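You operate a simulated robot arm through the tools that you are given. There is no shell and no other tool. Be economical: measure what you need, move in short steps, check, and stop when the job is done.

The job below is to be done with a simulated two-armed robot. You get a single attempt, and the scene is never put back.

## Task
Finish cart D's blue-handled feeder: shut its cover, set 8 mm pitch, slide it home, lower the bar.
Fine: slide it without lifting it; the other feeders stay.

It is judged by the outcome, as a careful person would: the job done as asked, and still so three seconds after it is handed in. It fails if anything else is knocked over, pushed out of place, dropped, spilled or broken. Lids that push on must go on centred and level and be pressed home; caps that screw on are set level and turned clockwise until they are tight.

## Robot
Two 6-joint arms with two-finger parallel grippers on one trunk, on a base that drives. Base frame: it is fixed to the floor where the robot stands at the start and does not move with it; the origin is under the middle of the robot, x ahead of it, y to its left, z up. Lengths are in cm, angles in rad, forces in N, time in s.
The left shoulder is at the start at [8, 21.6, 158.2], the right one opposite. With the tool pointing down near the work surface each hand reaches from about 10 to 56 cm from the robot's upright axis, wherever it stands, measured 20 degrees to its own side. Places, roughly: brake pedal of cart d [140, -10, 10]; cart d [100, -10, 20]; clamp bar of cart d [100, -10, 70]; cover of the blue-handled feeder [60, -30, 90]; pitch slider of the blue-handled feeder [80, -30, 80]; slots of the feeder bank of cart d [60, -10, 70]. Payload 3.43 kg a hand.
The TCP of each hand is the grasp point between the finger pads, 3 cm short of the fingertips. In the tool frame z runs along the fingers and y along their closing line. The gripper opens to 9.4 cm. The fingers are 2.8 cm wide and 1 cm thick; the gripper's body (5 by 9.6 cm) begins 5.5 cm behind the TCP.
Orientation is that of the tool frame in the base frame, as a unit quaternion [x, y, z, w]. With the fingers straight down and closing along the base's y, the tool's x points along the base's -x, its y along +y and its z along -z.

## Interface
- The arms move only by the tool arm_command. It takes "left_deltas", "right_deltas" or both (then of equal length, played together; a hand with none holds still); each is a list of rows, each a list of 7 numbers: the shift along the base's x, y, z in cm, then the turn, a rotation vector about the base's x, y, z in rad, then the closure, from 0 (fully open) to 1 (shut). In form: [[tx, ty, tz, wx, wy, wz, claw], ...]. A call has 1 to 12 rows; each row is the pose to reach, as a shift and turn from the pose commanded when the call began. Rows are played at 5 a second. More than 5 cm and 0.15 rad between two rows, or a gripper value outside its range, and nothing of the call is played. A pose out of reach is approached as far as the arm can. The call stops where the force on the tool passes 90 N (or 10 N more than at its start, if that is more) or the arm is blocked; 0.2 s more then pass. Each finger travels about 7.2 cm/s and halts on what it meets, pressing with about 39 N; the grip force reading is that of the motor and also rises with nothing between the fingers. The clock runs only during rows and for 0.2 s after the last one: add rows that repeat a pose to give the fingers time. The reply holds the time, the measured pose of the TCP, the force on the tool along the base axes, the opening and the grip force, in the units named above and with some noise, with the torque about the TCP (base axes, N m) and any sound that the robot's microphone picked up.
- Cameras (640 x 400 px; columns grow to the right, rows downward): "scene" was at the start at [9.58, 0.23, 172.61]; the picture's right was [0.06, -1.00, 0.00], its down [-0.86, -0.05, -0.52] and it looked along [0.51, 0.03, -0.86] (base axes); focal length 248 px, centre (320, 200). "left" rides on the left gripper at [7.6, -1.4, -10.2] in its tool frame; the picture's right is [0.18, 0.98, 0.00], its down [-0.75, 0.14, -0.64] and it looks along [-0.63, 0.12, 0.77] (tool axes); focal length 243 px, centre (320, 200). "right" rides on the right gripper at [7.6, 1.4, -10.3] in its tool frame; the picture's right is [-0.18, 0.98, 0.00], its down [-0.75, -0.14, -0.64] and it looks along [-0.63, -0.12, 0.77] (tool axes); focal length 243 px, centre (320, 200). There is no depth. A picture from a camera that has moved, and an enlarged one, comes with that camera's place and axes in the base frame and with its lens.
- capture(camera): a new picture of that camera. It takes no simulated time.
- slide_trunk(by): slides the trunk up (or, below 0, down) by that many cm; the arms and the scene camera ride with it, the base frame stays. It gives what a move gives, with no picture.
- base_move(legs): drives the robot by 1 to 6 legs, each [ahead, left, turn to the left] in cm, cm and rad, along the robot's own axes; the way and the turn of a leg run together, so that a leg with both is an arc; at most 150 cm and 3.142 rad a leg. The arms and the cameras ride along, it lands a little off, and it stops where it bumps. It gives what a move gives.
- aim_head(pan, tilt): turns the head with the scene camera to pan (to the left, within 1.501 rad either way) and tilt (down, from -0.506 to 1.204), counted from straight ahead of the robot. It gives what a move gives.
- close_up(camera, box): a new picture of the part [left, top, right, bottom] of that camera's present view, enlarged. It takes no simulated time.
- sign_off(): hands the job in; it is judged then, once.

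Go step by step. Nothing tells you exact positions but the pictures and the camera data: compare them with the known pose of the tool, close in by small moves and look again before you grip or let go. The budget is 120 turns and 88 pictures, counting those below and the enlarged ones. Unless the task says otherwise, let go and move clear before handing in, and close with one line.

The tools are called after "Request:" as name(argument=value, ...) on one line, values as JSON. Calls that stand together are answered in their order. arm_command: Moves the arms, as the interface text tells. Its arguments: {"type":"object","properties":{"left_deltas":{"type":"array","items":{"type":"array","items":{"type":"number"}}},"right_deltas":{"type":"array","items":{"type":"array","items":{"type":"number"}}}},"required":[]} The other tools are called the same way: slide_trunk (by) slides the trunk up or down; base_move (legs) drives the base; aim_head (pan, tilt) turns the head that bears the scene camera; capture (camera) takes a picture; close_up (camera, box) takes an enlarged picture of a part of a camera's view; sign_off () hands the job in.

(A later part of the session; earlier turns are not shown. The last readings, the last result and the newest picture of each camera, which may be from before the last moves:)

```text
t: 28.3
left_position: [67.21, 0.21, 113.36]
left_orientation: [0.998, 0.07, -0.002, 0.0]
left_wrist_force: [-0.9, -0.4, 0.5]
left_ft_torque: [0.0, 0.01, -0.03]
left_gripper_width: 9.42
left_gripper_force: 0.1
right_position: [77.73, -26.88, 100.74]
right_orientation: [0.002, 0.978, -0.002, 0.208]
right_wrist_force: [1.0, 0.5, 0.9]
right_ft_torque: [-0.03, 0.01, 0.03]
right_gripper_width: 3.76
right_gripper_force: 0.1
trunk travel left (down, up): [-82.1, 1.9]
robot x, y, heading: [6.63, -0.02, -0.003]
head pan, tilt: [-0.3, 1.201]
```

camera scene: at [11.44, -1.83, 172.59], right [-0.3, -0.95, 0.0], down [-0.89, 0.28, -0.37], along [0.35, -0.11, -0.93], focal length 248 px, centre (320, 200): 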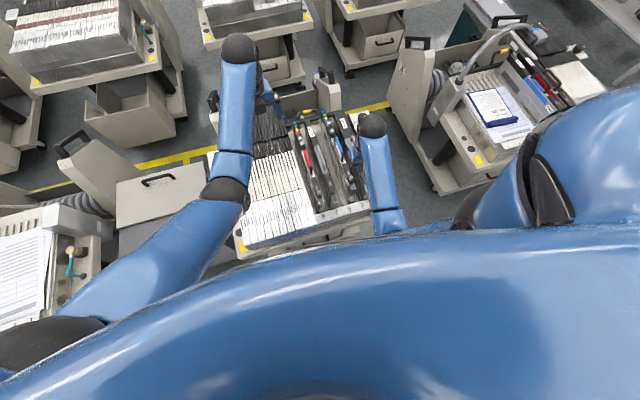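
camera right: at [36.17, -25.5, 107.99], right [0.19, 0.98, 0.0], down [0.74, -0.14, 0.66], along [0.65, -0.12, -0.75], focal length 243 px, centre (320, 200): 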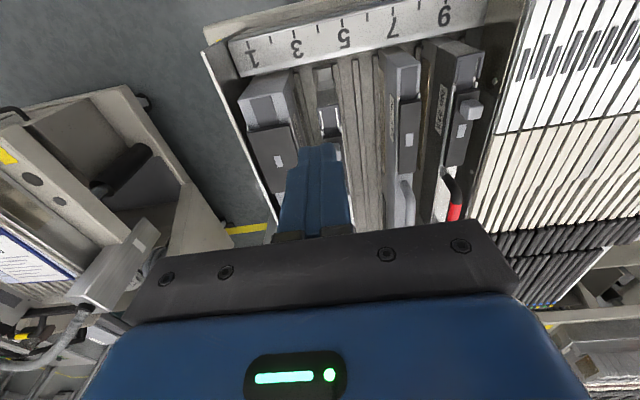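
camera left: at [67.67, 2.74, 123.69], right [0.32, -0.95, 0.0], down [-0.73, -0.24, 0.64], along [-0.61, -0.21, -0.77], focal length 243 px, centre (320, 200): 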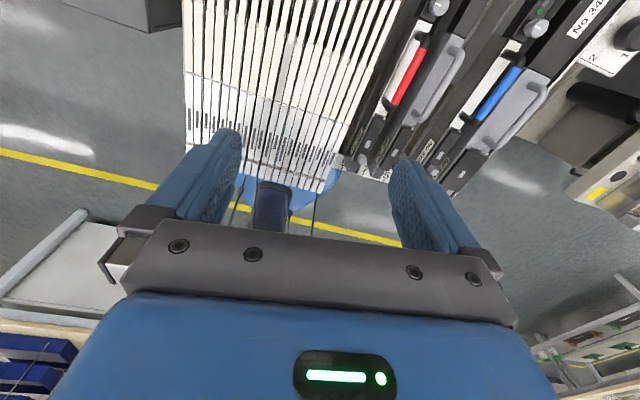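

Reach is fine with 0.4 rad tilt. I'll turn the left camera to the side view to watch the slider.

Request:
arm_command(left_deltas=[[0, 0, 0, 0, 0, 0.15, 0], [0, 0, 0, 0, 0, 0.3, 0], [0, 0, 0, 0, 0, 0.45, 0], [0, 0, 0, 0, 0, 0.6, 0], [0, 0, 0, 0, 0, 0.75, 0], [0, 0, 0, 0, 0, 0.9, 0], [0, 0, 0, 0, 0, 1.05, 0], [0, 0, 0, 0, 0, 1.2, 0], [0, 0, 0, 0, 0, 1.35, 0], [0, 0, 0, 0, 0, 1.5, 0]])

Request:
capture(camera="left")

Request:
capture(camera="right")

```text
t: 30.5
left_position: [67.26, 0.11, 113.4]
left_orientation: [0.681, 0.732, 0.001, 0.0]
left_wrist_force: [-0.1, -0.1, -0.3]
left_ft_torque: [0.02, 0.0, -0.01]
left_gripper_width: 9.41
left_gripper_force: 0.1
right_position: [77.66, -26.92, 100.87]
right_orientation: [0.002, 0.978, -0.002, 0.208]
right_wrist_force: [-0.2, 0.3, 0.1]
right_ft_torque: [-0.01, 0.03, -0.02]
right_gripper_width: 3.74
right_gripper_force: 0.1
trunk travel left (down, up): [-82.1, 1.9]
robot x, y, heading: [6.56, -0.01, -0.0]
head pan, tilt: [-0.3, 1.201]
```

```text
52 pictures are left
camera left: at [65.25, 7.75, 123.6], right [0.97, 0.25, 0.0], down [0.19, -0.74, 0.64], along [0.16, -0.62, -0.77], focal length 243 px, centre (320, 200)
```

left: 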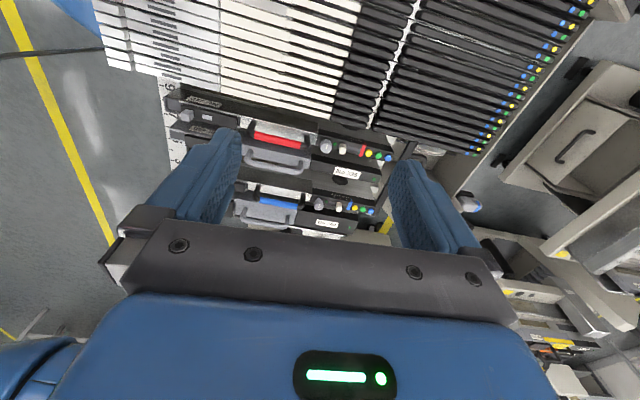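

```text
51 pictures are left
camera right: at [66.61, -25.37, 107.02], right [0.17, 0.98, 0.07], down [0.42, -0.14, 0.89], along [0.89, -0.12, -0.44], focal length 243 px, centre (320, 200)
```

right: 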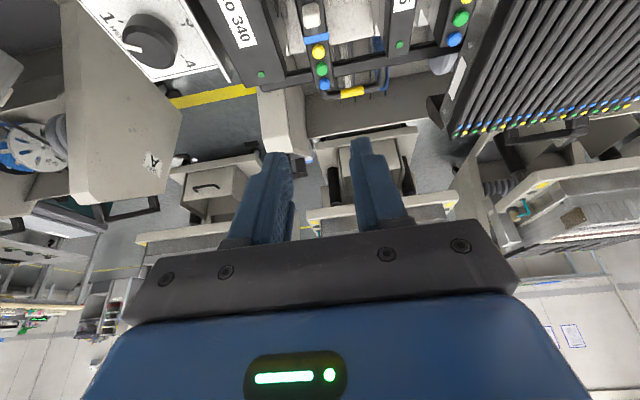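

Request:
close_up(camera="left", box=[290, 180, 390, 240])

Request:
close_up(camera="right", box=[250, 0, 410, 110])

```text
6.40 times, centred on (340, 210) of left
camera zoom: at [65.25, 7.75, 123.6], right [0.97, 0.25, 0.0], down [0.19, -0.74, 0.64], along [0.16, -0.62, -0.77], focal length 1553 px, centre (192, 136)
```

zoom: 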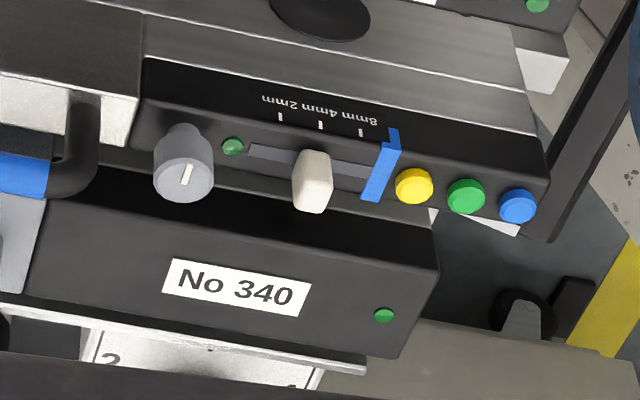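

```text
3.64 times, centred on (330, 55) of right
camera zoom: at [66.61, -25.37, 107.02], right [0.17, 0.98, 0.07], down [0.42, -0.14, 0.89], along [0.89, -0.12, -0.44], focal length 882 px, centre (284, 727)
```

zoom: 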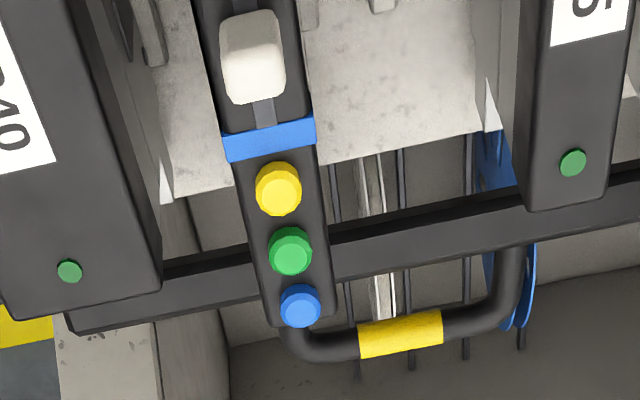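

Clear view: knob top at about (78.6, -26.4, 82.8), 8 mm tick 1.5 cm further. Lowering the open fingers towards it.

Request:
arm_command(right_deltas=[[0.3, 0.5, -4, 0, 0, 0, 0.6], [0.3, 0.5, -8, 0, 0, 0, 0.6], [0.3, 0.5, -11, 0, 0, 0, 0.6], [0.3, 0.5, -13, 0, 0, 0, 0.6]])

Request:
close_up(camera="left", box=[290, 180, 390, 240])

Request:
close_up(camera="right", box=[220, 80, 420, 240])

```text
t: 31.5
left_position: [67.15, 0.13, 113.35]
left_orientation: [0.682, 0.731, 0.0, 0.001]
left_wrist_force: [-0.7, -0.8, -0.3]
left_ft_torque: [0.0, -0.04, 0.04]
left_gripper_width: 9.36
left_gripper_force: 0.1
right_position: [76.98, -26.37, 88.42]
right_orientation: [0.003, 0.977, -0.002, 0.211]
right_wrist_force: [0.2, 0.1, -0.8]
right_ft_torque: [0.01, 0.03, 0.0]
right_gripper_width: 3.77
right_gripper_force: 0.0
right hand out of reach, approached as far as the arm can: row 4
trunk travel left (down, up): [-82.1, 1.9]
robot x, y, heading: [6.94, 0.28, 0.001]
head pan, tilt: [-0.3, 1.201]
```

```text
6.40 times, centred on (340, 210) of left
camera zoom: at [65.28, 7.75, 123.61], right [0.97, 0.25, 0.0], down [0.19, -0.74, 0.64], along [0.16, -0.62, -0.77], focal length 1553 px, centre (192, 136)
```

zoom: 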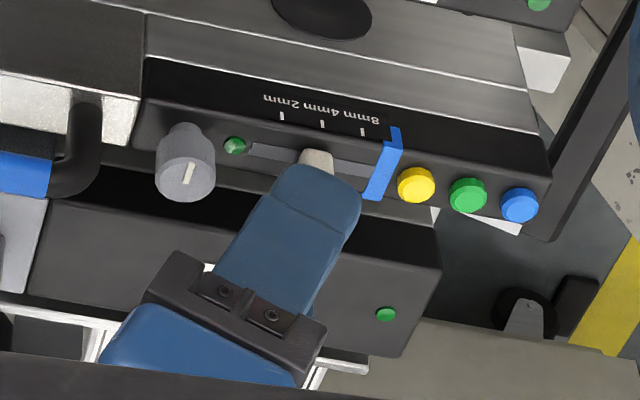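

```text
2.50 times, centred on (320, 160) of right
camera zoom: at [65.84, -24.83, 94.7], right [0.17, 0.98, 0.07], down [0.42, -0.14, 0.9], along [0.89, -0.12, -0.44], focal length 606 px, centre (320, 300)
```

zoom: 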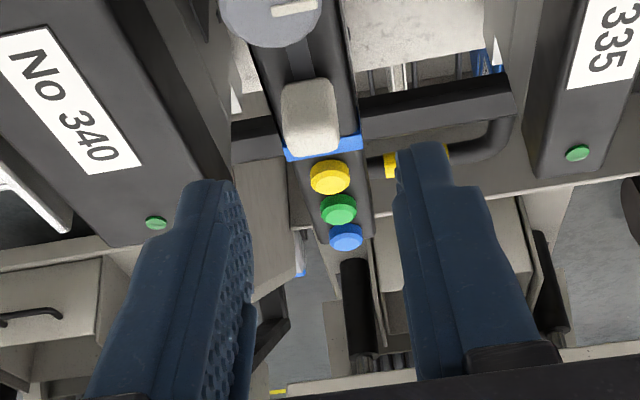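

The arm is stretched; I'll lift a little, lower the trunk by 10 cm, and approach again.

Request:
arm_command(right_deltas=[[0, 0, 4, 0, 0, 0, 0.6], [0, 0, 8, 0, 0, 0, 0.6]])

Request:
slide_trunk(by=-8)

```text
t: 32.1
left_position: [67.21, 0.22, 113.49]
left_orientation: [0.683, 0.731, 0.0, 0.001]
left_wrist_force: [0.2, -0.1, -0.3]
left_ft_torque: [-0.02, 0.02, -0.01]
left_gripper_width: 9.4
left_gripper_force: 0.1
right_position: [76.79, -26.16, 96.44]
right_orientation: [0.002, 0.978, -0.002, 0.209]
right_wrist_force: [0.3, -1.1, 0.5]
right_ft_torque: [-0.03, 0.0, 0.02]
right_gripper_width: 3.77
right_gripper_force: 0.1
trunk travel left (down, up): [-82.1, 1.9]
robot x, y, heading: [6.89, -0.32, -0.005]
head pan, tilt: [-0.3, 1.201]
```

```text
t: 33.3
left_position: [67.31, 0.19, 105.43]
left_orientation: [0.682, 0.731, 0.001, 0.002]
left_wrist_force: [-0.3, 0.1, 0.0]
left_ft_torque: [-0.06, -0.02, 0.01]
left_gripper_width: 9.39
left_gripper_force: 0.0
right_position: [77.0, -26.21, 88.49]
right_orientation: [0.003, 0.977, -0.003, 0.211]
right_wrist_force: [-0.6, 0.9, -1.1]
right_ft_torque: [0.02, 0.04, 0.01]
right_gripper_width: 3.74
right_gripper_force: 0.0
trunk travel left (down, up): [-74.1, 9.9]
robot x, y, heading: [6.93, -0.12, 0.002]
head pan, tilt: [-0.3, 1.201]
```

Request:
arm_command(right_deltas=[[1, -0.2, -1, 0, 0, 0, 0.6], [1, -0.2, -2.2, 0, 0, 0, 0.6], [1, -0.2, -3.3, 0, 0, 0, 0.6]])

Request:
close_up(camera="left", box=[280, 180, 400, 250])

Request:
close_up(camera="right", box=[220, 80, 420, 240])

```text
t: 34.1
left_position: [67.29, 0.14, 105.37]
left_orientation: [0.682, 0.731, 0.001, 0.002]
left_wrist_force: [-0.1, -0.5, -0.2]
left_ft_torque: [0.0, 0.0, -0.01]
left_gripper_width: 9.43
left_gripper_force: 0.1
right_position: [78.1, -26.4, 85.05]
right_orientation: [0.003, 0.978, -0.002, 0.209]
right_wrist_force: [0.6, -0.4, -0.8]
right_ft_torque: [-0.02, 0.01, 0.0]
right_gripper_width: 3.78
right_gripper_force: 0.0
trunk travel left (down, up): [-74.1, 9.9]
robot x, y, heading: [6.67, -0.04, -0.001]
head pan, tilt: [-0.3, 1.201]
```

```text
5.33 times, centred on (340, 215) of left
camera zoom: at [65.24, 7.75, 115.63], right [0.97, 0.25, 0.0], down [0.19, -0.74, 0.64], along [0.16, -0.62, -0.77], focal length 1294 px, centre (213, 120)
```

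zoom: 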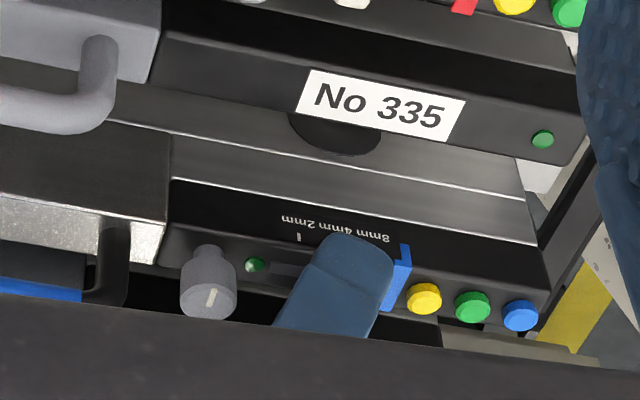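

```text
2.50 times, centred on (320, 160) of right
camera zoom: at [66.88, -24.82, 91.37], right [0.17, 0.98, 0.07], down [0.42, -0.14, 0.89], along [0.89, -0.12, -0.44], focal length 606 px, centre (320, 300)
```

zoom: 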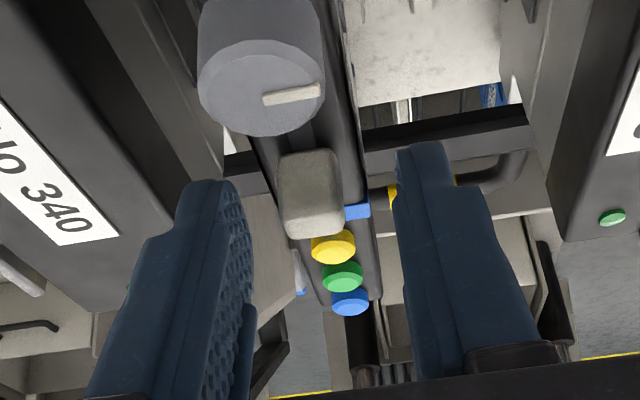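

The knob sits between the fingers. Small correction, then close on it.

Request:
arm_command(right_deltas=[[0.1, -0.25, -0.3, 0, 0, 0, 0.6], [0.1, -0.25, -0.3, 0, 0, 0, 0.8], [0.1, -0.25, -0.3, 0, 0, 0, 1], [0.1, -0.25, -0.3, 0, 0, 0, 1], [0.1, -0.25, -0.3, 0, 0, 0, 1]])

Request:
close_up(camera="right", box=[220, 80, 420, 240])

```text
t: 35.3
left_position: [67.37, 0.14, 105.38]
left_orientation: [0.683, 0.731, 0.001, 0.002]
left_wrist_force: [-0.3, -0.2, 0.3]
left_ft_torque: [0.0, -0.01, 0.03]
left_gripper_width: 9.41
left_gripper_force: 0.3
right_position: [78.22, -26.66, 84.94]
right_orientation: [0.002, 0.978, -0.002, 0.21]
right_wrist_force: [0.5, 1.0, 1.3]
right_ft_torque: [0.19, -0.11, -0.05]
right_gripper_width: 1.39
right_gripper_force: 38.5
trunk travel left (down, up): [-74.1, 9.9]
robot x, y, heading: [6.73, -0.04, -0.008]
head pan, tilt: [-0.3, 1.201]
```

```text
2.50 times, centred on (320, 160) of right
camera zoom: at [67.03, -25.1, 91.1], right [0.17, 0.98, 0.07], down [0.42, -0.14, 0.89], along [0.89, -0.12, -0.44], focal length 606 px, centre (320, 300)
```

zoom: 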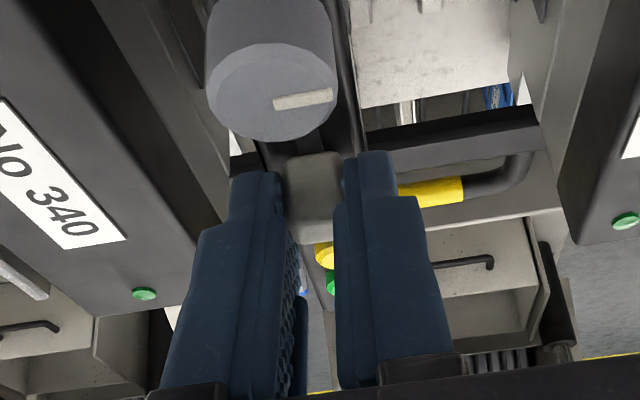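

The knob is gripped (1.39 cm). Sliding it 1.5 cm in +x toward 8 mm.

Request:
arm_command(right_deltas=[[0.4, 0, 0, 0, 0, 0, 1], [0.8, 0, 0, 0, 0, 0, 1], [1.2, 0, 0, 0, 0, 0, 1], [1.5, 0, 0, 0, 0, 0, 1]])

Request:
close_up(camera="left", box=[260, 160, 400, 240])

```text
t: 36.3
left_position: [67.36, 0.27, 105.37]
left_orientation: [0.683, 0.731, 0.001, 0.002]
left_wrist_force: [0.6, 1.0, 0.4]
left_ft_torque: [0.02, -0.01, 0.01]
left_gripper_width: 9.4
left_gripper_force: 0.1
right_position: [79.66, -26.7, 84.97]
right_orientation: [0.001, 0.978, -0.001, 0.21]
right_wrist_force: [0.6, 2.0, 4.1]
right_ft_torque: [0.16, 0.15, -0.04]
right_gripper_width: 1.38
right_gripper_force: 39.4
trunk travel left (down, up): [-74.1, 9.9]
robot x, y, heading: [6.95, 0.02, -0.0]
head pan, tilt: [-0.3, 1.201]
```

```text
4.57 times, centred on (330, 200) of left
camera zoom: at [65.24, 7.8, 115.63], right [0.97, 0.25, 0.0], down [0.19, -0.74, 0.64], along [0.16, -0.62, -0.77], focal length 1109 px, centre (274, 200)
```

zoom: 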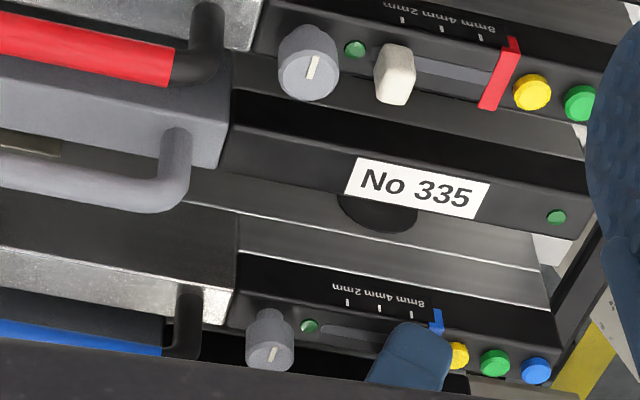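

The slot is empty at 4 mm now. Releasing, rising and checking.

Request:
arm_command(right_deltas=[[0, 0, 0, 0, 0, 0, 0.6], [0, 0, 0, 0, 0, 0, 0.6], [0, 0, 3, 0, 0, 0, 0.6], [0, 0, 7, 0, 0, 0, 0.6], [-3, 0, 10, 0, 0, 0, 0.6]])

Request:
close_up(camera="left", box=[260, 160, 400, 240])

Request:
close_up(camera="right", box=[240, 20, 440, 160])

```text
t: 37.5
left_position: [67.23, 0.27, 105.38]
left_orientation: [0.682, 0.731, 0.001, 0.002]
left_wrist_force: [0.5, 1.0, 0.3]
left_ft_torque: [0.01, 0.01, 0.02]
left_gripper_width: 9.4
left_gripper_force: 0.0
right_position: [76.67, -26.74, 95.02]
right_orientation: [0.002, 0.978, -0.002, 0.209]
right_wrist_force: [1.0, 0.5, -0.3]
right_ft_torque: [-0.03, 0.0, -0.01]
right_gripper_width: 3.76
right_gripper_force: 0.0
trunk travel left (down, up): [-74.1, 9.9]
robot x, y, heading: [6.84, 0.03, -0.001]
head pan, tilt: [-0.3, 1.201]
```

```text
4.57 times, centred on (330, 200) of left
camera zoom: at [65.14, 7.75, 115.68], right [0.97, 0.25, 0.0], down [0.19, -0.74, 0.64], along [0.16, -0.62, -0.77], focal length 1109 px, centre (274, 200)
```

zoom: 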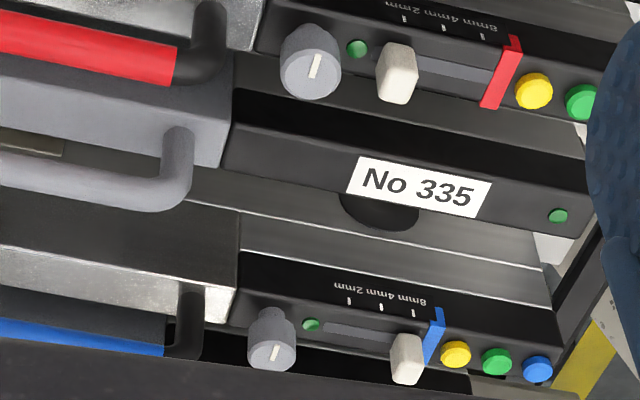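

```text
2.86 times, centred on (340, 90) of right
camera zoom: at [65.42, -25.19, 101.14], right [0.17, 0.98, 0.07], down [0.43, -0.14, 0.89], along [0.89, -0.12, -0.44], focal length 693 px, centre (263, 514)
```

zoom: 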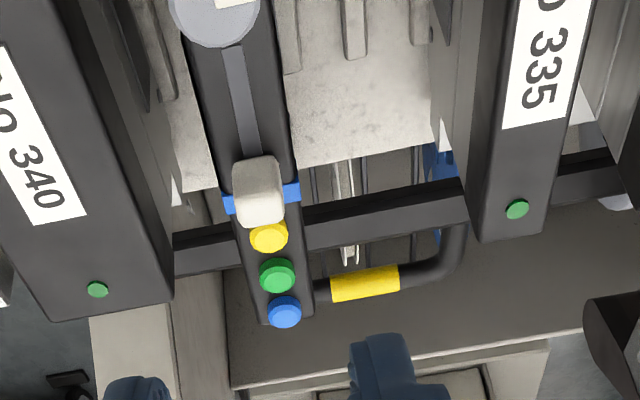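

Pitch is at 8 mm (same tick-to-knob offset as the red feeder shows at 2 mm). Comparing ticks, the blue feeder is about 2.2 cm back from home; next I bring the right hand upright above its blue handle.

Request:
arm_command(right_deltas=[[-3, 0, 0, 0, 0.14, 0, 0.6], [-6, 0, 0, 0, 0.28, 0, 0.6], [-9, 0, 0, 0, 0.42, 0, 0.6], [-10.7, 0, -2, 0, 0.42, 0, 0.6], [-10.7, 0, -4, 0, 0.42, 0, 0.6]])

Request:
capture(camera="right")

Request:
close_up(camera="left", box=[200, 160, 400, 260])

```text
t: 38.7
left_position: [67.26, 0.14, 105.37]
left_orientation: [0.683, 0.73, 0.001, 0.0]
left_wrist_force: [0.2, -0.6, 0.4]
left_ft_torque: [0.02, 0.01, 0.0]
left_gripper_width: 9.42
left_gripper_force: 0.0
right_position: [65.85, -26.78, 90.58]
right_orientation: [0.002, 1.0, -0.002, 0.001]
right_wrist_force: [-1.0, 0.0, 1.0]
right_ft_torque: [-0.03, -0.01, 0.0]
right_gripper_width: 3.78
right_gripper_force: 0.1
trunk travel left (down, up): [-74.1, 9.9]
robot x, y, heading: [6.79, -0.13, -0.001]
head pan, tilt: [-0.3, 1.201]
```

```text
40 pictures are left
camera right: at [58.34, -25.25, 100.93], right [0.19, 0.98, 0.0], down [0.75, -0.14, 0.64], along [0.63, -0.12, -0.77], focal length 243 px, centre (320, 200)
```

right: 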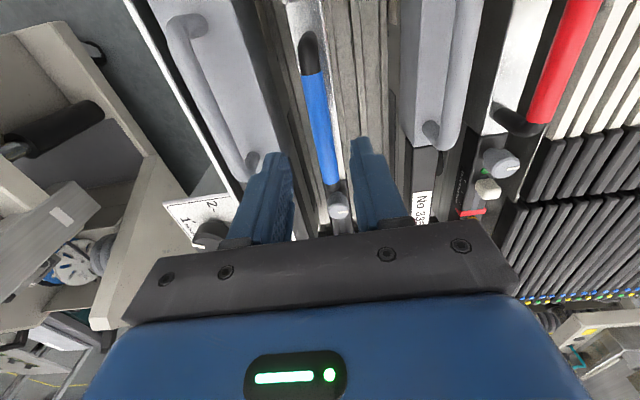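

```text
3.20 times, centred on (300, 210) of left
camera zoom: at [65.27, 7.74, 115.61], right [0.97, 0.25, 0.0], down [0.19, -0.74, 0.64], along [0.16, -0.62, -0.77], focal length 776 px, centre (384, 168)
```

zoom: 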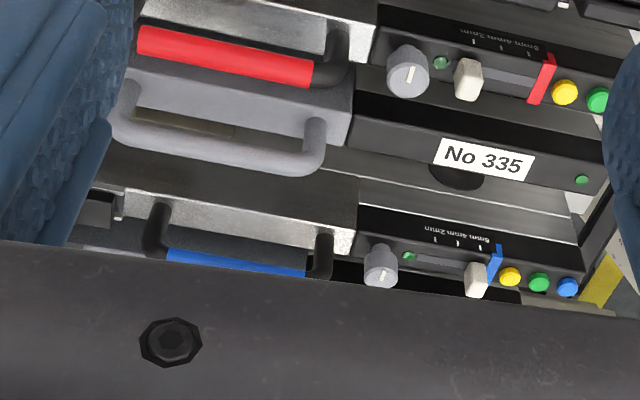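

Handle bar is centred between the fingers and the neighbour handle is 3 cm clear. Lowering and gripping.

Request:
arm_command(right_deltas=[[0, 0, -2, 0, 0, 0, 0.6], [0, 0, -3.5, 0, 0, 0, 0.6], [0, 0, -4.2, 0, 0, 0, 0.6], [0, 0, -4.2, 0, 0, 0, 1], [0, 0, -4.2, 0, 0, 0, 1], [0, 0, -4.2, 0, 0, 0, 1]])

Request:
close_up(camera="right", box=[220, 60, 440, 240])

```text
t: 40.1
left_position: [67.34, 0.1, 105.41]
left_orientation: [0.683, 0.731, 0.0, 0.001]
left_wrist_force: [0.6, 0.9, -0.2]
left_ft_torque: [0.01, -0.01, 0.01]
left_gripper_width: 9.41
left_gripper_force: 0.0
right_position: [66.03, -26.81, 86.66]
right_orientation: [0.002, 1.0, -0.002, 0.002]
right_wrist_force: [0.7, 1.7, 0.3]
right_ft_torque: [0.05, -0.27, -0.29]
right_gripper_width: 1.27
right_gripper_force: 38.6
trunk travel left (down, up): [-74.1, 9.9]
robot x, y, heading: [6.99, -0.18, 0.001]
head pan, tilt: [-0.3, 1.201]
```

```text
2.22 times, centred on (330, 150) of right
camera zoom: at [58.31, -25.15, 96.82], right [0.19, 0.98, 0.0], down [0.75, -0.14, 0.64], along [0.63, -0.12, -0.76], focal length 539 px, centre (298, 311)
```

zoom: 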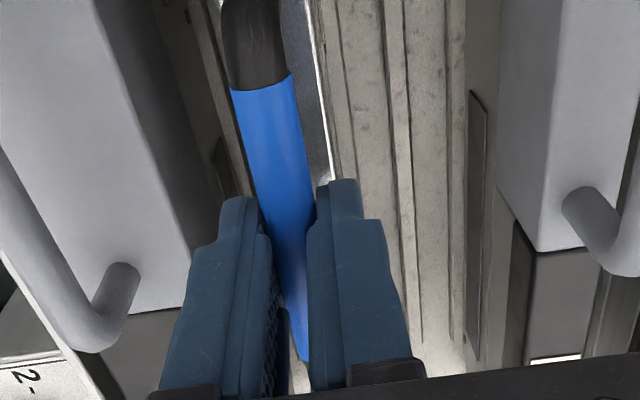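

The bar is held at 1.27 cm. Pulling straight back, level, in small steps.

Request:
arm_command(right_deltas=[[-0.4, 0, 0, 0, 0, 0, 1], [-0.8, 0, 0, 0, 0, 0, 1], [-1.2, 0, 0, 0, 0, 0, 1], [-1.6, 0, 0, 0, 0, 0, 1], [-2.0, 0, 0, 0, 0, 0, 1]])

Request:
close_up(camera="left", box=[200, 120, 420, 260])

```text
t: 41.3
left_position: [67.35, 0.12, 105.35]
left_orientation: [0.682, 0.731, 0.0, 0.001]
left_wrist_force: [-1.2, 0.1, 0.0]
left_ft_torque: [0.01, 0.01, -0.03]
left_gripper_width: 9.4
left_gripper_force: 0.1
right_position: [63.88, -26.72, 86.55]
right_orientation: [0.001, 1.0, -0.001, 0.001]
right_wrist_force: [4.2, 1.1, -0.2]
right_ft_torque: [-0.01, -0.05, 0.13]
right_gripper_width: 1.25
right_gripper_force: 39.0
trunk travel left (down, up): [-74.1, 9.9]
robot x, y, heading: [6.49, -0.13, -0.001]
head pan, tilt: [-0.3, 1.201]
```

```text
2.86 times, centred on (310, 190) of left
camera zoom: at [65.31, 7.77, 115.59], right [0.97, 0.25, 0.0], down [0.19, -0.74, 0.64], along [0.16, -0.62, -0.77], focal length 693 px, centre (349, 229)
```

zoom: 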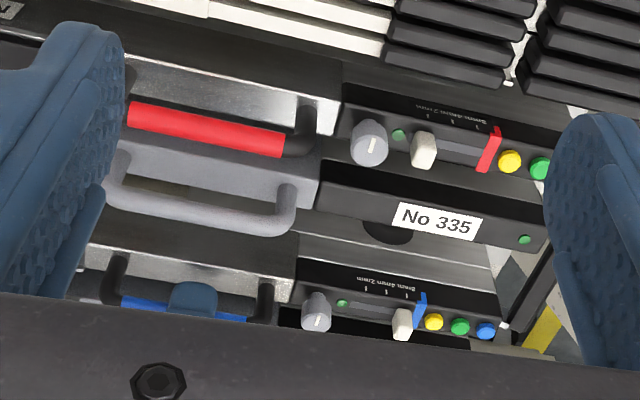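

It slid 2 cm easily. Continuing in finer steps until it stops against its home.

Request:
arm_command(right_deltas=[[-0.2, 0, 0, 0, 0, 0, 1], [-0.4, 0, 0, 0, 0, 0, 1], [-0.6, 0, 0, 0, 0, 0, 1]])

```text
t: 42.1
left_position: [67.55, 0.26, 105.34]
left_orientation: [0.684, 0.73, 0.001, 0.0]
left_wrist_force: [0.7, 0.0, 0.3]
left_ft_torque: [0.0, 0.02, -0.02]
left_gripper_width: 9.41
left_gripper_force: 0.1
right_position: [63.34, -26.65, 86.51]
right_orientation: [0.001, 1.0, -0.002, -0.001]
right_wrist_force: [9.7, -0.5, 0.1]
right_ft_torque: [0.04, 0.7, 0.04]
right_gripper_width: 1.26
right_gripper_force: 39.5
trunk travel left (down, up): [-74.1, 9.9]
robot x, y, heading: [7.02, 0.1, -0.002]
head pan, tilt: [-0.3, 1.201]
```

Request:
arm_command(right_deltas=[[-0.2, 0, 0, 0, 0, 0, 1], [-0.4, 0, 0, 0, 0, 0, 1]])

Request:
close_up(camera="left", box=[200, 120, 420, 260])

```text
t: 42.7
left_position: [67.6, 0.2, 105.17]
left_orientation: [0.682, 0.731, 0.0, 0.001]
left_wrist_force: [-0.4, -0.7, 0.3]
left_ft_torque: [-0.04, -0.02, 0.01]
left_gripper_width: 9.4
left_gripper_force: 0.1
right_position: [63.41, -26.59, 86.63]
right_orientation: [0.001, 1.0, -0.003, 0.003]
right_wrist_force: [22.3, 0.2, 6.2]
right_ft_torque: [-0.02, -0.02, 0.11]
right_gripper_width: 1.24
right_gripper_force: 38.8
trunk travel left (down, up): [-74.1, 9.9]
robot x, y, heading: [6.93, 0.25, -0.002]
head pan, tilt: [-0.3, 1.201]
```

```text
2.86 times, centred on (310, 190) of left
camera zoom: at [65.58, 7.82, 115.46], right [0.97, 0.25, 0.0], down [0.19, -0.74, 0.64], along [0.16, -0.62, -0.77], focal length 693 px, centre (349, 229)
```

zoom: 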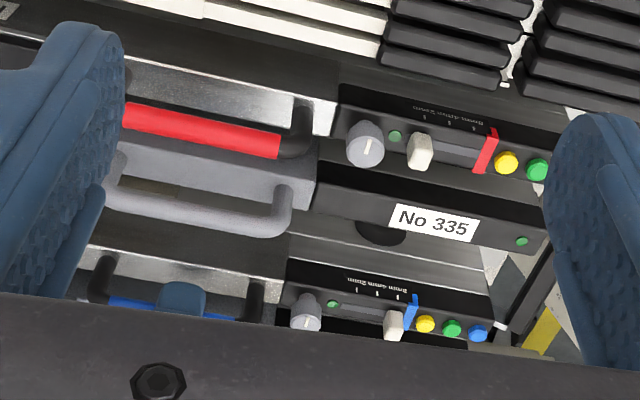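

It has stopped firmly, and its ticks now line up with the red feeder (x≈77.7 both). Relaxing the pull, releasing and rising.

Request:
arm_command(right_deltas=[[0.25, 0, 0, 0, 0, 0, 1], [0.25, 0, 0, 0, 0, 0, 0.6], [0.25, 0, 0, 0, 0, 0, 0.6], [0.25, 0, 3, 0, 0, 0, 0.6], [0.25, 0, 7, 0, 0, 0, 0.6], [0.25, 0, 11, 0, 0, 0, 0.6]])

Request:
aim_head(pan=-0.15, tilt=0.9)

Request:
capture(camera="scene")

Request:
close_up(camera="right", box=[220, 0, 480, 200])

```text
t: 44.1
left_position: [67.3, 0.17, 105.37]
left_orientation: [0.683, 0.731, 0.0, 0.001]
left_wrist_force: [-0.2, -0.5, -0.9]
left_ft_torque: [-0.02, 0.0, -0.01]
left_gripper_width: 9.41
left_gripper_force: 0.1
right_position: [63.19, -26.75, 97.59]
right_orientation: [0.002, 1.0, -0.003, 0.001]
right_wrist_force: [0.8, -0.7, 0.3]
right_ft_torque: [0.0, 0.0, 0.0]
right_gripper_width: 3.75
right_gripper_force: 0.1
trunk travel left (down, up): [-74.1, 9.9]
robot x, y, heading: [6.68, 0.1, -0.006]
head pan, tilt: [-0.3, 1.201]
```

```text
t: 44.9
left_position: [67.38, 0.12, 105.43]
left_orientation: [0.683, 0.73, 0.001, 0.0]
left_wrist_force: [-0.3, -0.8, 0.2]
left_ft_torque: [0.02, -0.01, -0.02]
left_gripper_width: 9.42
left_gripper_force: 0.1
right_position: [63.27, -26.77, 97.59]
right_orientation: [0.002, 1.0, -0.001, 0.001]
right_wrist_force: [0.2, -0.2, 0.5]
right_ft_torque: [0.01, 0.01, -0.02]
right_gripper_width: 3.75
right_gripper_force: 0.2
trunk travel left (down, up): [-74.1, 9.9]
robot x, y, heading: [6.64, -0.09, -0.001]
head pan, tilt: [-0.15, 0.901]
```

```text
35 pictures are left
camera scene: at [17.07, -1.31, 166.53], right [-0.15, -0.99, 0.0], down [-0.78, 0.12, -0.62], along [0.61, -0.09, -0.78], focal length 248 px, centre (320, 200)
```

scene: 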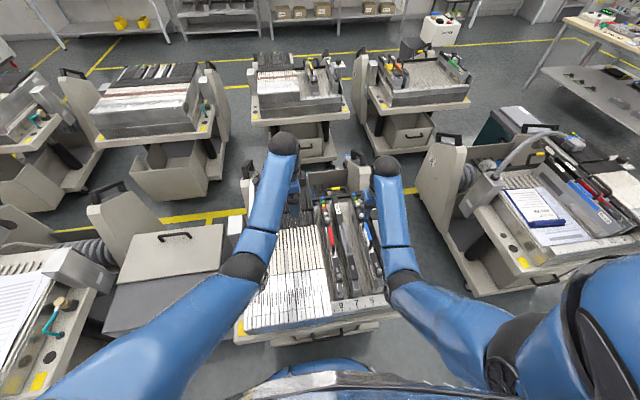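

```text
2.00 times, centred on (350, 100) of right
camera zoom: at [55.64, -25.14, 107.84], right [0.19, 0.98, 0.0], down [0.75, -0.14, 0.64], along [0.63, -0.12, -0.77], focal length 485 px, centre (260, 400)
```

zoom: 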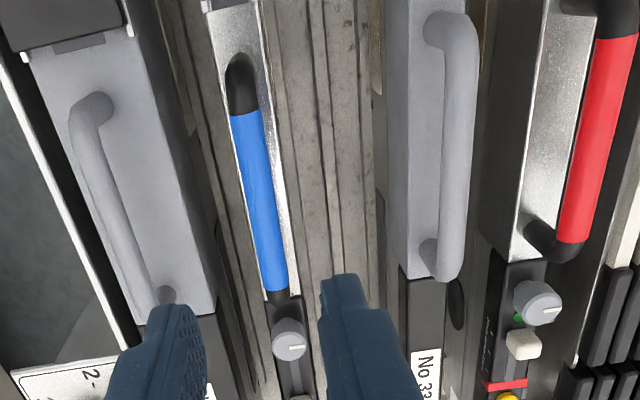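

The feeder is home. Now the clamp bar with the yellow grip at the back; zooming on it from two views.

Request:
close_up(camera="scene", box=[280, 150, 400, 225])

Request:
close_up(camera="left", box=[330, 120, 490, 250])

```text
5.33 times, centred on (340, 188) of scene
camera zoom: at [17.07, -1.31, 166.53], right [-0.15, -0.99, 0.0], down [-0.78, 0.12, -0.62], along [0.61, -0.09, -0.78], focal length 1325 px, centre (213, 267)
```

zoom: 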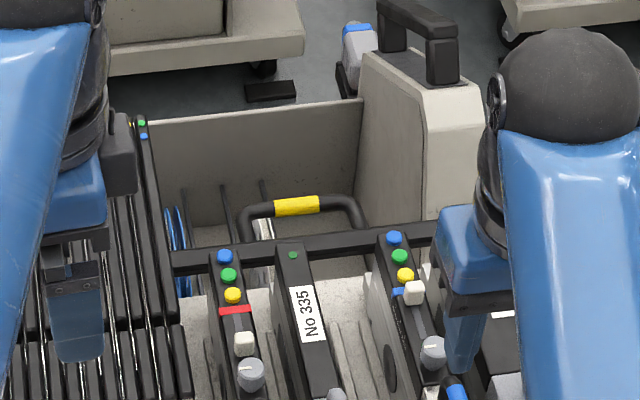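

```text
3.08 times, centred on (410, 185) of left
camera zoom: at [65.29, 7.75, 115.6], right [0.97, 0.25, 0.0], down [0.19, -0.74, 0.64], along [0.16, -0.62, -0.77], focal length 746 px, centre (43, 246)
```

zoom: 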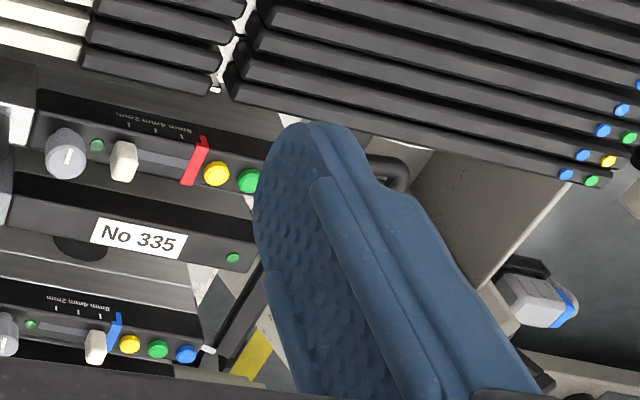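

The yellow grip is at about (100, -22, 68) and the black beam at about (91, y, 73). I need to understand its mechanism; close views.

Request:
close_up(camera="scene", box=[310, 175, 370, 212])

Request:
close_up(camera="scene", box=[270, 45, 350, 100])

```text
10.67 times, centred on (340, 194) of scene
camera zoom: at [17.07, -1.31, 166.53], right [-0.15, -0.99, 0.0], down [-0.78, 0.12, -0.62], along [0.61, -0.09, -0.78], focal length 2650 px, centre (107, 269)
```

zoom: 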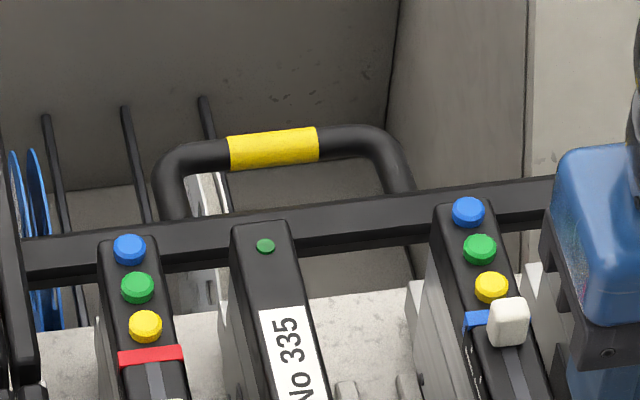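

```text
7.27 times, centred on (310, 72) of scene
camera zoom: at [17.07, -1.31, 166.53], right [-0.15, -0.99, 0.0], down [-0.78, 0.12, -0.62], along [0.61, -0.09, -0.78], focal length 1807 px, centre (393, 1127)
```

zoom: 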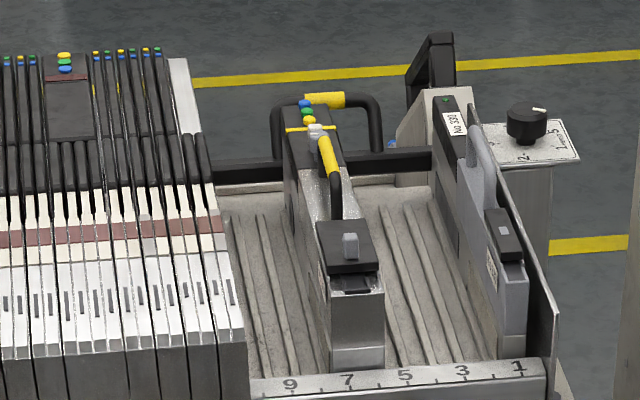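

I need a better look at the bar from ahead; I'll turn the left camera forward again.

Request:
arm_command(left_deltas=[[0, 0, 0, 0, 0, 0.15, 0], [0, 0, 0, 0, 0, 0.3, 0], [0, 0, 0, 0, 0, 0.45, 0], [0, 0, 0, 0, 0, 0.6, 0], [0, 0, 0, 0, 0, 0.75, 0], [0, 0, 0, 0, 0, 0.9, 0], [0, 0, 0, 0, 0, 1.05, 0], [0, 0, 0, 0, 0, 1.2, 0], [0, 0, 0, 0, 0, 1.35, 0], [0, 0, 0, 0, 0, 1.5, 0]])

Request:
close_up(camera="left", box=[60, 60, 260, 200])

```text
t: 47.1
left_position: [67.31, 0.14, 105.37]
left_orientation: [0.0, 1.0, 0.001, 0.0]
left_wrist_force: [-0.4, -0.8, 0.0]
left_ft_torque: [0.0, 0.02, -0.01]
left_gripper_width: 9.39
left_gripper_force: 0.0
right_position: [63.32, -26.73, 97.67]
right_orientation: [0.002, 1.0, -0.002, 0.001]
right_wrist_force: [-1.3, 0.0, -0.3]
right_ft_torque: [0.0, -0.02, 0.0]
right_gripper_width: 3.77
right_gripper_force: 0.0
trunk travel left (down, up): [-74.1, 9.9]
robot x, y, heading: [6.5, -0.19, -0.003]
head pan, tilt: [-0.15, 0.901]
```

```text
2.86 times, centred on (160, 130) of left
camera zoom: at [59.64, -1.25, 115.66], right [-0.18, 0.98, 0.0], down [0.75, 0.14, 0.64], along [0.63, 0.12, -0.77], focal length 693 px, centre (777, 400)
```

zoom: 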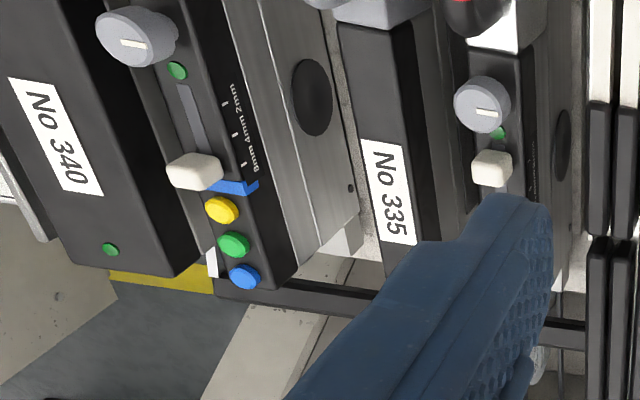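

Request:
arm_command(left_deltas=[[0, 0, 2, 0, 0, 0, 0.5], [0, 0, 2, 0, 0, 0, 1], [0, 0, 2, 0, 0, 0, 1], [0, 0, 2, 0, 0, 0, 1]])

Request:
close_up(camera="left", box=[80, 100, 280, 240])

```text
t: 48.1
left_position: [68.15, -0.25, 106.51]
left_orientation: [0.001, 1.0, 0.002, 0.0]
left_wrist_force: [-0.6, 0.0, -1.0]
left_ft_torque: [0.01, 0.0, -0.02]
left_gripper_width: 0.02
left_gripper_force: 33.3
left hand out of reach, approached as far as the arm can: row 1, 2, 3, 4
right_position: [63.2, -26.68, 97.72]
right_orientation: [0.002, 1.0, -0.002, 0.001]
right_wrist_force: [0.1, 0.5, -0.5]
right_ft_torque: [0.06, 0.01, 0.0]
right_gripper_width: 3.78
right_gripper_force: 0.1
trunk travel left (down, up): [-74.1, 9.9]
robot x, y, heading: [6.53, -0.27, -0.001]
head pan, tilt: [-0.15, 0.901]
```

```text
2.86 times, centred on (180, 170) of left
camera zoom: at [60.5, -1.6, 116.74], right [-0.18, 0.98, 0.0], down [0.75, 0.14, 0.64], along [0.63, 0.12, -0.77], focal length 693 px, centre (720, 286)
```

zoom: 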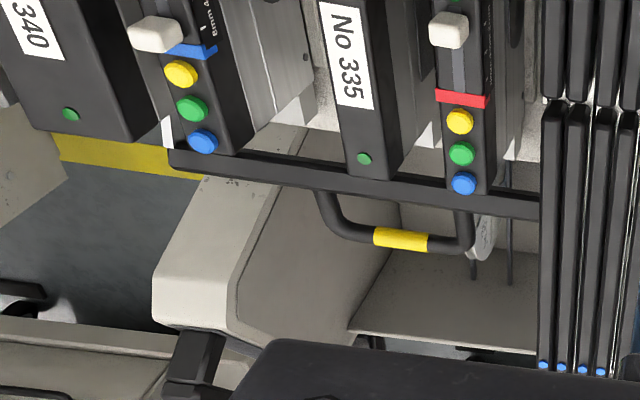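

The handle lies about level behind the beam here, while on the cart behind it stands up. I'll compare with another cart and look at the ends of this beam.

Request:
close_up(camera="scene", box=[370, 40, 480, 115])

Request:
close_up(camera="left", box=[120, 130, 220, 200])

```text
5.33 times, centred on (425, 78) of scene
camera zoom: at [17.06, -1.32, 166.53], right [-0.15, -0.99, 0.0], down [-0.77, 0.12, -0.62], along [0.61, -0.09, -0.78], focal length 1325 px, centre (-240, 853)
```

zoom: 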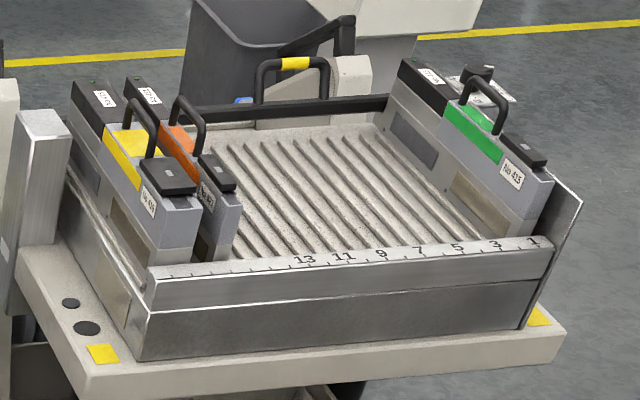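

```text
5.71 times, centred on (170, 165) of left
camera zoom: at [60.5, -1.6, 116.74], right [-0.18, 0.98, 0.0], down [0.75, 0.14, 0.64], along [0.63, 0.12, -0.77], focal length 1386 px, centre (1177, 400)
```

zoom: 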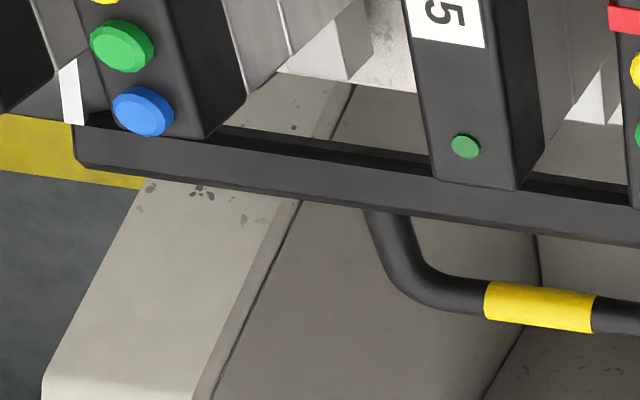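

The beam's end and grip triangulate to about (95.5, -38.7, 68.7) and (99.5, -22, 69). To settle how the bar moves I'll turn the right camera sideways to view the beam end-on.

Request:
arm_command(right_deltas=[[1, -1, 0, 0, 0, 0.15, 0.6], [2, -2, 0, 0, 0, 0.3, 0.8], [3, -3, 0, 0, 0, 0.45, 1], [4, -4, 0, 0, 0, 0.6, 1], [4, -5, 0, 0, 0, 0.75, 1], [4, -6, 0, 0, 0, 0.9, 1], [4, -6, 0, 0, 0, 1.05, 1], [4, -6, 0, 0, 0, 1.2, 1], [4, -6, 0, 0, 0, 1.35, 1], [4, -6, 0, 0, 0, 1.5, 1]])

Request:
arm_command(right_deltas=[[3, 0, 0, 0, -0.14, 0, 1], [6, 0, 0, 0, -0.28, 0, 1], [9, 0, 0, 0, -0.42, 0, 1], [12, 0, 0, 0, -0.5, 0, 1]])

Request:
capture(camera="right")

```text
t: 50.3
left_position: [68.17, -0.29, 106.61]
left_orientation: [0.001, 1.0, 0.002, 0.001]
left_wrist_force: [0.9, 0.4, 0.1]
left_ft_torque: [-0.01, 0.0, -0.01]
left_gripper_width: 0.0
left_gripper_force: 33.3
right_position: [67.23, -32.74, 97.6]
right_orientation: [-0.682, 0.731, -0.001, 0.002]
right_wrist_force: [0.2, -0.1, 0.1]
right_ft_torque: [0.01, -0.02, 0.0]
right_gripper_width: 0.0
right_gripper_force: 33.0
trunk travel left (down, up): [-74.1, 9.9]
robot x, y, heading: [6.5, 0.21, -0.004]
head pan, tilt: [-0.15, 0.901]
```

```text
t: 51.3
left_position: [68.2, -0.27, 106.46]
left_orientation: [0.001, 1.0, 0.002, 0.0]
left_wrist_force: [-0.6, 0.0, -0.8]
left_ft_torque: [-0.02, 0.01, 0.0]
left_gripper_width: 0.01
left_gripper_force: 33.0
right_position: [79.23, -32.54, 97.36]
right_orientation: [-0.659, 0.71, -0.168, 0.182]
right_wrist_force: [-0.7, -0.1, -0.3]
right_ft_torque: [0.0, 0.01, 0.01]
right_gripper_width: 0.01
right_gripper_force: 32.7
trunk travel left (down, up): [-74.1, 9.9]
robot x, y, heading: [6.52, -0.01, 0.001]
head pan, tilt: [-0.15, 0.901]
```

```text
25 pictures are left
camera right: at [72.61, -40.05, 105.41], right [-0.85, 0.26, -0.47], down [-0.14, 0.74, 0.66], along [0.51, 0.62, -0.59], focal length 243 px, centre (320, 200)
```

right: 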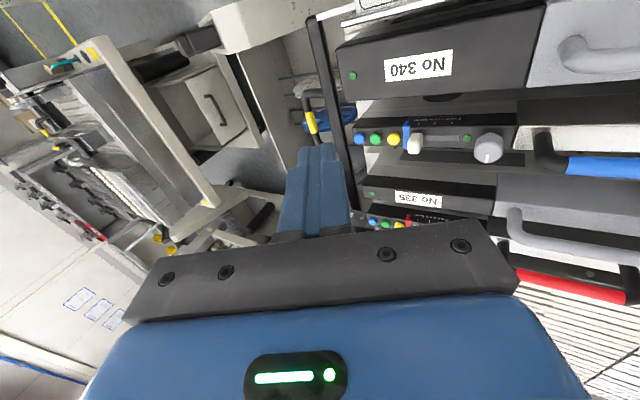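

Request:
close_up(camera="right", box=[260, 0, 400, 170])

```text
2.35 times, centred on (330, 85) of right
camera zoom: at [72.61, -40.05, 105.41], right [-0.85, 0.26, -0.47], down [-0.14, 0.74, 0.66], along [0.51, 0.62, -0.59], focal length 571 px, centre (296, 471)
```

zoom: 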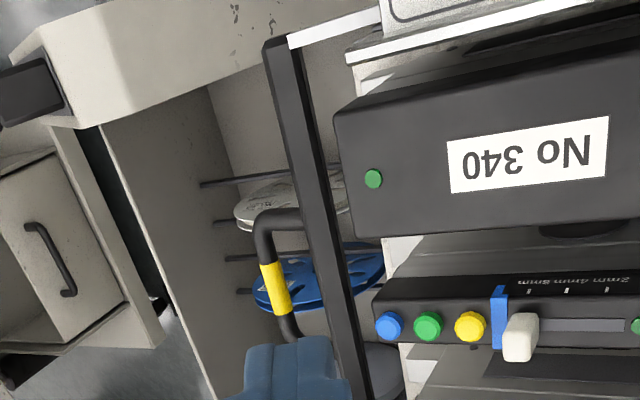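

The beam hangs on side arms hinged toward the bank, a swing frame with the grip behind. I'll zoom on the other carts' bars to see their state.

Request:
close_up(camera="scene", box=[395, 46, 445, 76])

Request:
close_up(camera="scene", box=[500, 130, 600, 200])

```text
12.80 times, centred on (420, 61) of scene
camera zoom: at [17.16, -1.32, 166.53], right [-0.15, -0.99, 0.0], down [-0.78, 0.12, -0.62], along [0.61, -0.09, -0.78], focal length 3180 px, centre (-960, 1979)
```

zoom: 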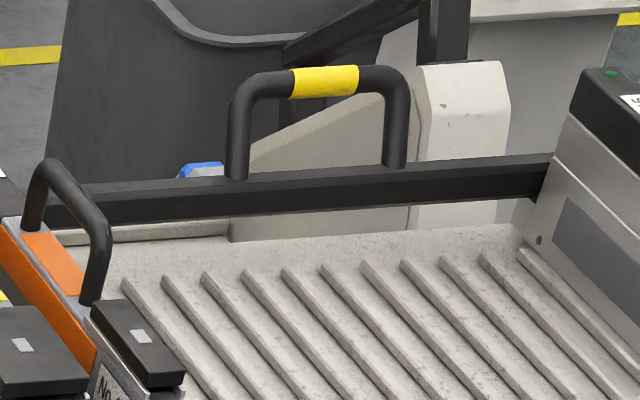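

```text
5.71 times, centred on (550, 165) of scene
camera zoom: at [17.16, -1.32, 166.53], right [-0.15, -0.99, 0.0], down [-0.78, 0.12, -0.62], along [0.61, -0.09, -0.78], focal length 1420 px, centre (-994, 400)
```

zoom: 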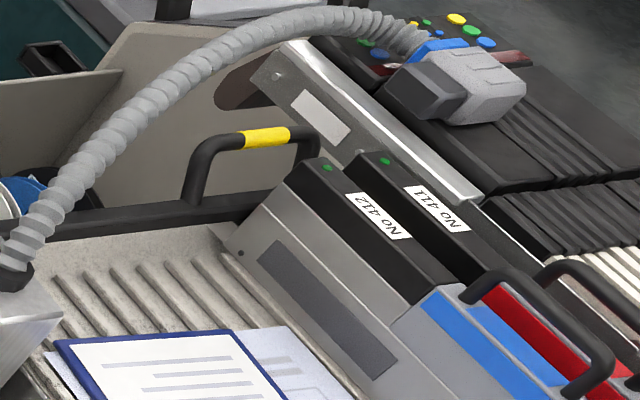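

The frame is a lever: on other carts the grip stands up, here it points back at about −17°, 7.5 cm behind the beam. It is beyond reach, but turning the base left brings the right shoulder ~13 cm forward; first I pull both hands in.

Request:
arm_command(right_deltas=[[-3, 0, 0, 0, 0.12, 0, 1], [-6, 0, 0, 0, 0.24, 0, 1], [-9.5, 0, 0, 0, 0.36, 0, 1], [-13, 0.5, 0, 0, 0.5, 0, 1], [-17, 1, 0, 0, 0.5, 0, 1], [-21, 2, 0, 0, 0.5, 0, 1], [-25, 3, 0, 0, 0.5, 0, 1], [-29, 4, 0, 0, 0.5, 0, 1]], left_deltas=[[-3, 2, -1, 0, 0, 0, 1], [-6, 4, -2, 0, 0, 0, 1], [-9, 6, -3, 0, 0, 0, 1], [-12, 8, -4, 0, 0, 0, 1], [-15, 10, -5, 0, 0, 0, 1], [-18, 12, -6, 0, 0, 0, 1], [-21, 14, -8, 0, 0, 0, 1], [-23, 15, -10, 0, 0, 0, 1]])

```text
t: 53.1
left_position: [45.11, 14.72, 94.4]
left_orientation: [0.001, 1.0, 0.001, 0.002]
left_wrist_force: [-0.9, 0.5, -0.4]
left_ft_torque: [0.01, -0.01, -0.02]
left_gripper_width: 0.01
left_gripper_force: 33.0
left hand out of reach, approached as far as the arm can: row 1, 2, 3, 4, 5, 6, 7, 8
right_position: [50.41, -28.6, 95.01]
right_orientation: [-0.68, 0.734, -0.003, 0.003]
right_wrist_force: [-0.1, 0.5, 0.5]
right_ft_torque: [0.0, -0.03, 0.01]
right_gripper_width: 0.02
right_gripper_force: 33.2
right hand out of reach, approached as far as the arm can: row 6, 7, 8
trunk travel left (down, up): [-74.1, 9.9]
robot x, y, heading: [6.98, -0.13, -0.006]
head pan, tilt: [-0.15, 0.901]
```

Both hands are in and clear. Turning the base left 0.8 rad.

Request:
base_move(legs=[[0, 0, 0.8]])

Request:
aim_head(pan=-0.9, tilt=0.85)

Request:
capture(camera="scene")

```text
t: 55.6
left_position: [23.4, 37.81, 94.35]
left_orientation: [-0.385, 0.923, 0.001, 0.002]
left_wrist_force: [0.8, -0.2, -0.5]
left_ft_torque: [-0.02, 0.01, -0.06]
left_gripper_width: 0.0
left_gripper_force: 33.6
right_position: [57.94, 11.11, 94.82]
right_orientation: [0.911, -0.413, 0.0, -0.004]
right_wrist_force: [0.0, -0.4, 0.7]
right_ft_torque: [0.03, -0.01, -0.03]
right_gripper_width: 0.0
right_gripper_force: 32.7
trunk travel left (down, up): [-74.1, 9.9]
robot x, y, heading: [6.65, -0.14, 0.788]
head pan, tilt: [-0.15, 0.901]
```

```text
t: 56.7
left_position: [23.32, 37.74, 94.3]
left_orientation: [-0.386, 0.923, 0.002, 0.001]
left_wrist_force: [0.1, -1.0, 0.7]
left_ft_torque: [0.02, 0.0, -0.02]
left_gripper_width: 0.0
left_gripper_force: 33.1
right_position: [57.9, 11.13, 94.94]
right_orientation: [0.911, -0.413, 0.0, -0.003]
right_wrist_force: [0.6, 0.4, 0.1]
right_ft_torque: [0.01, 0.03, -0.01]
right_gripper_width: 0.02
right_gripper_force: 33.0
trunk travel left (down, up): [-74.1, 9.9]
robot x, y, heading: [7.08, 0.22, 0.789]
head pan, tilt: [-0.901, 0.85]
```

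```text
21 pictures are left
camera scene: at [16.45, 1.13, 166.93], right [-0.11, -0.99, 0.0], down [-0.75, 0.08, -0.66], along [0.66, -0.07, -0.75], focal length 248 px, centre (320, 200)
```

scene: 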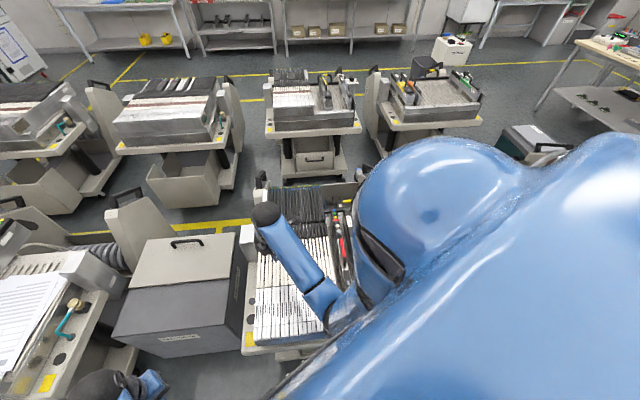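

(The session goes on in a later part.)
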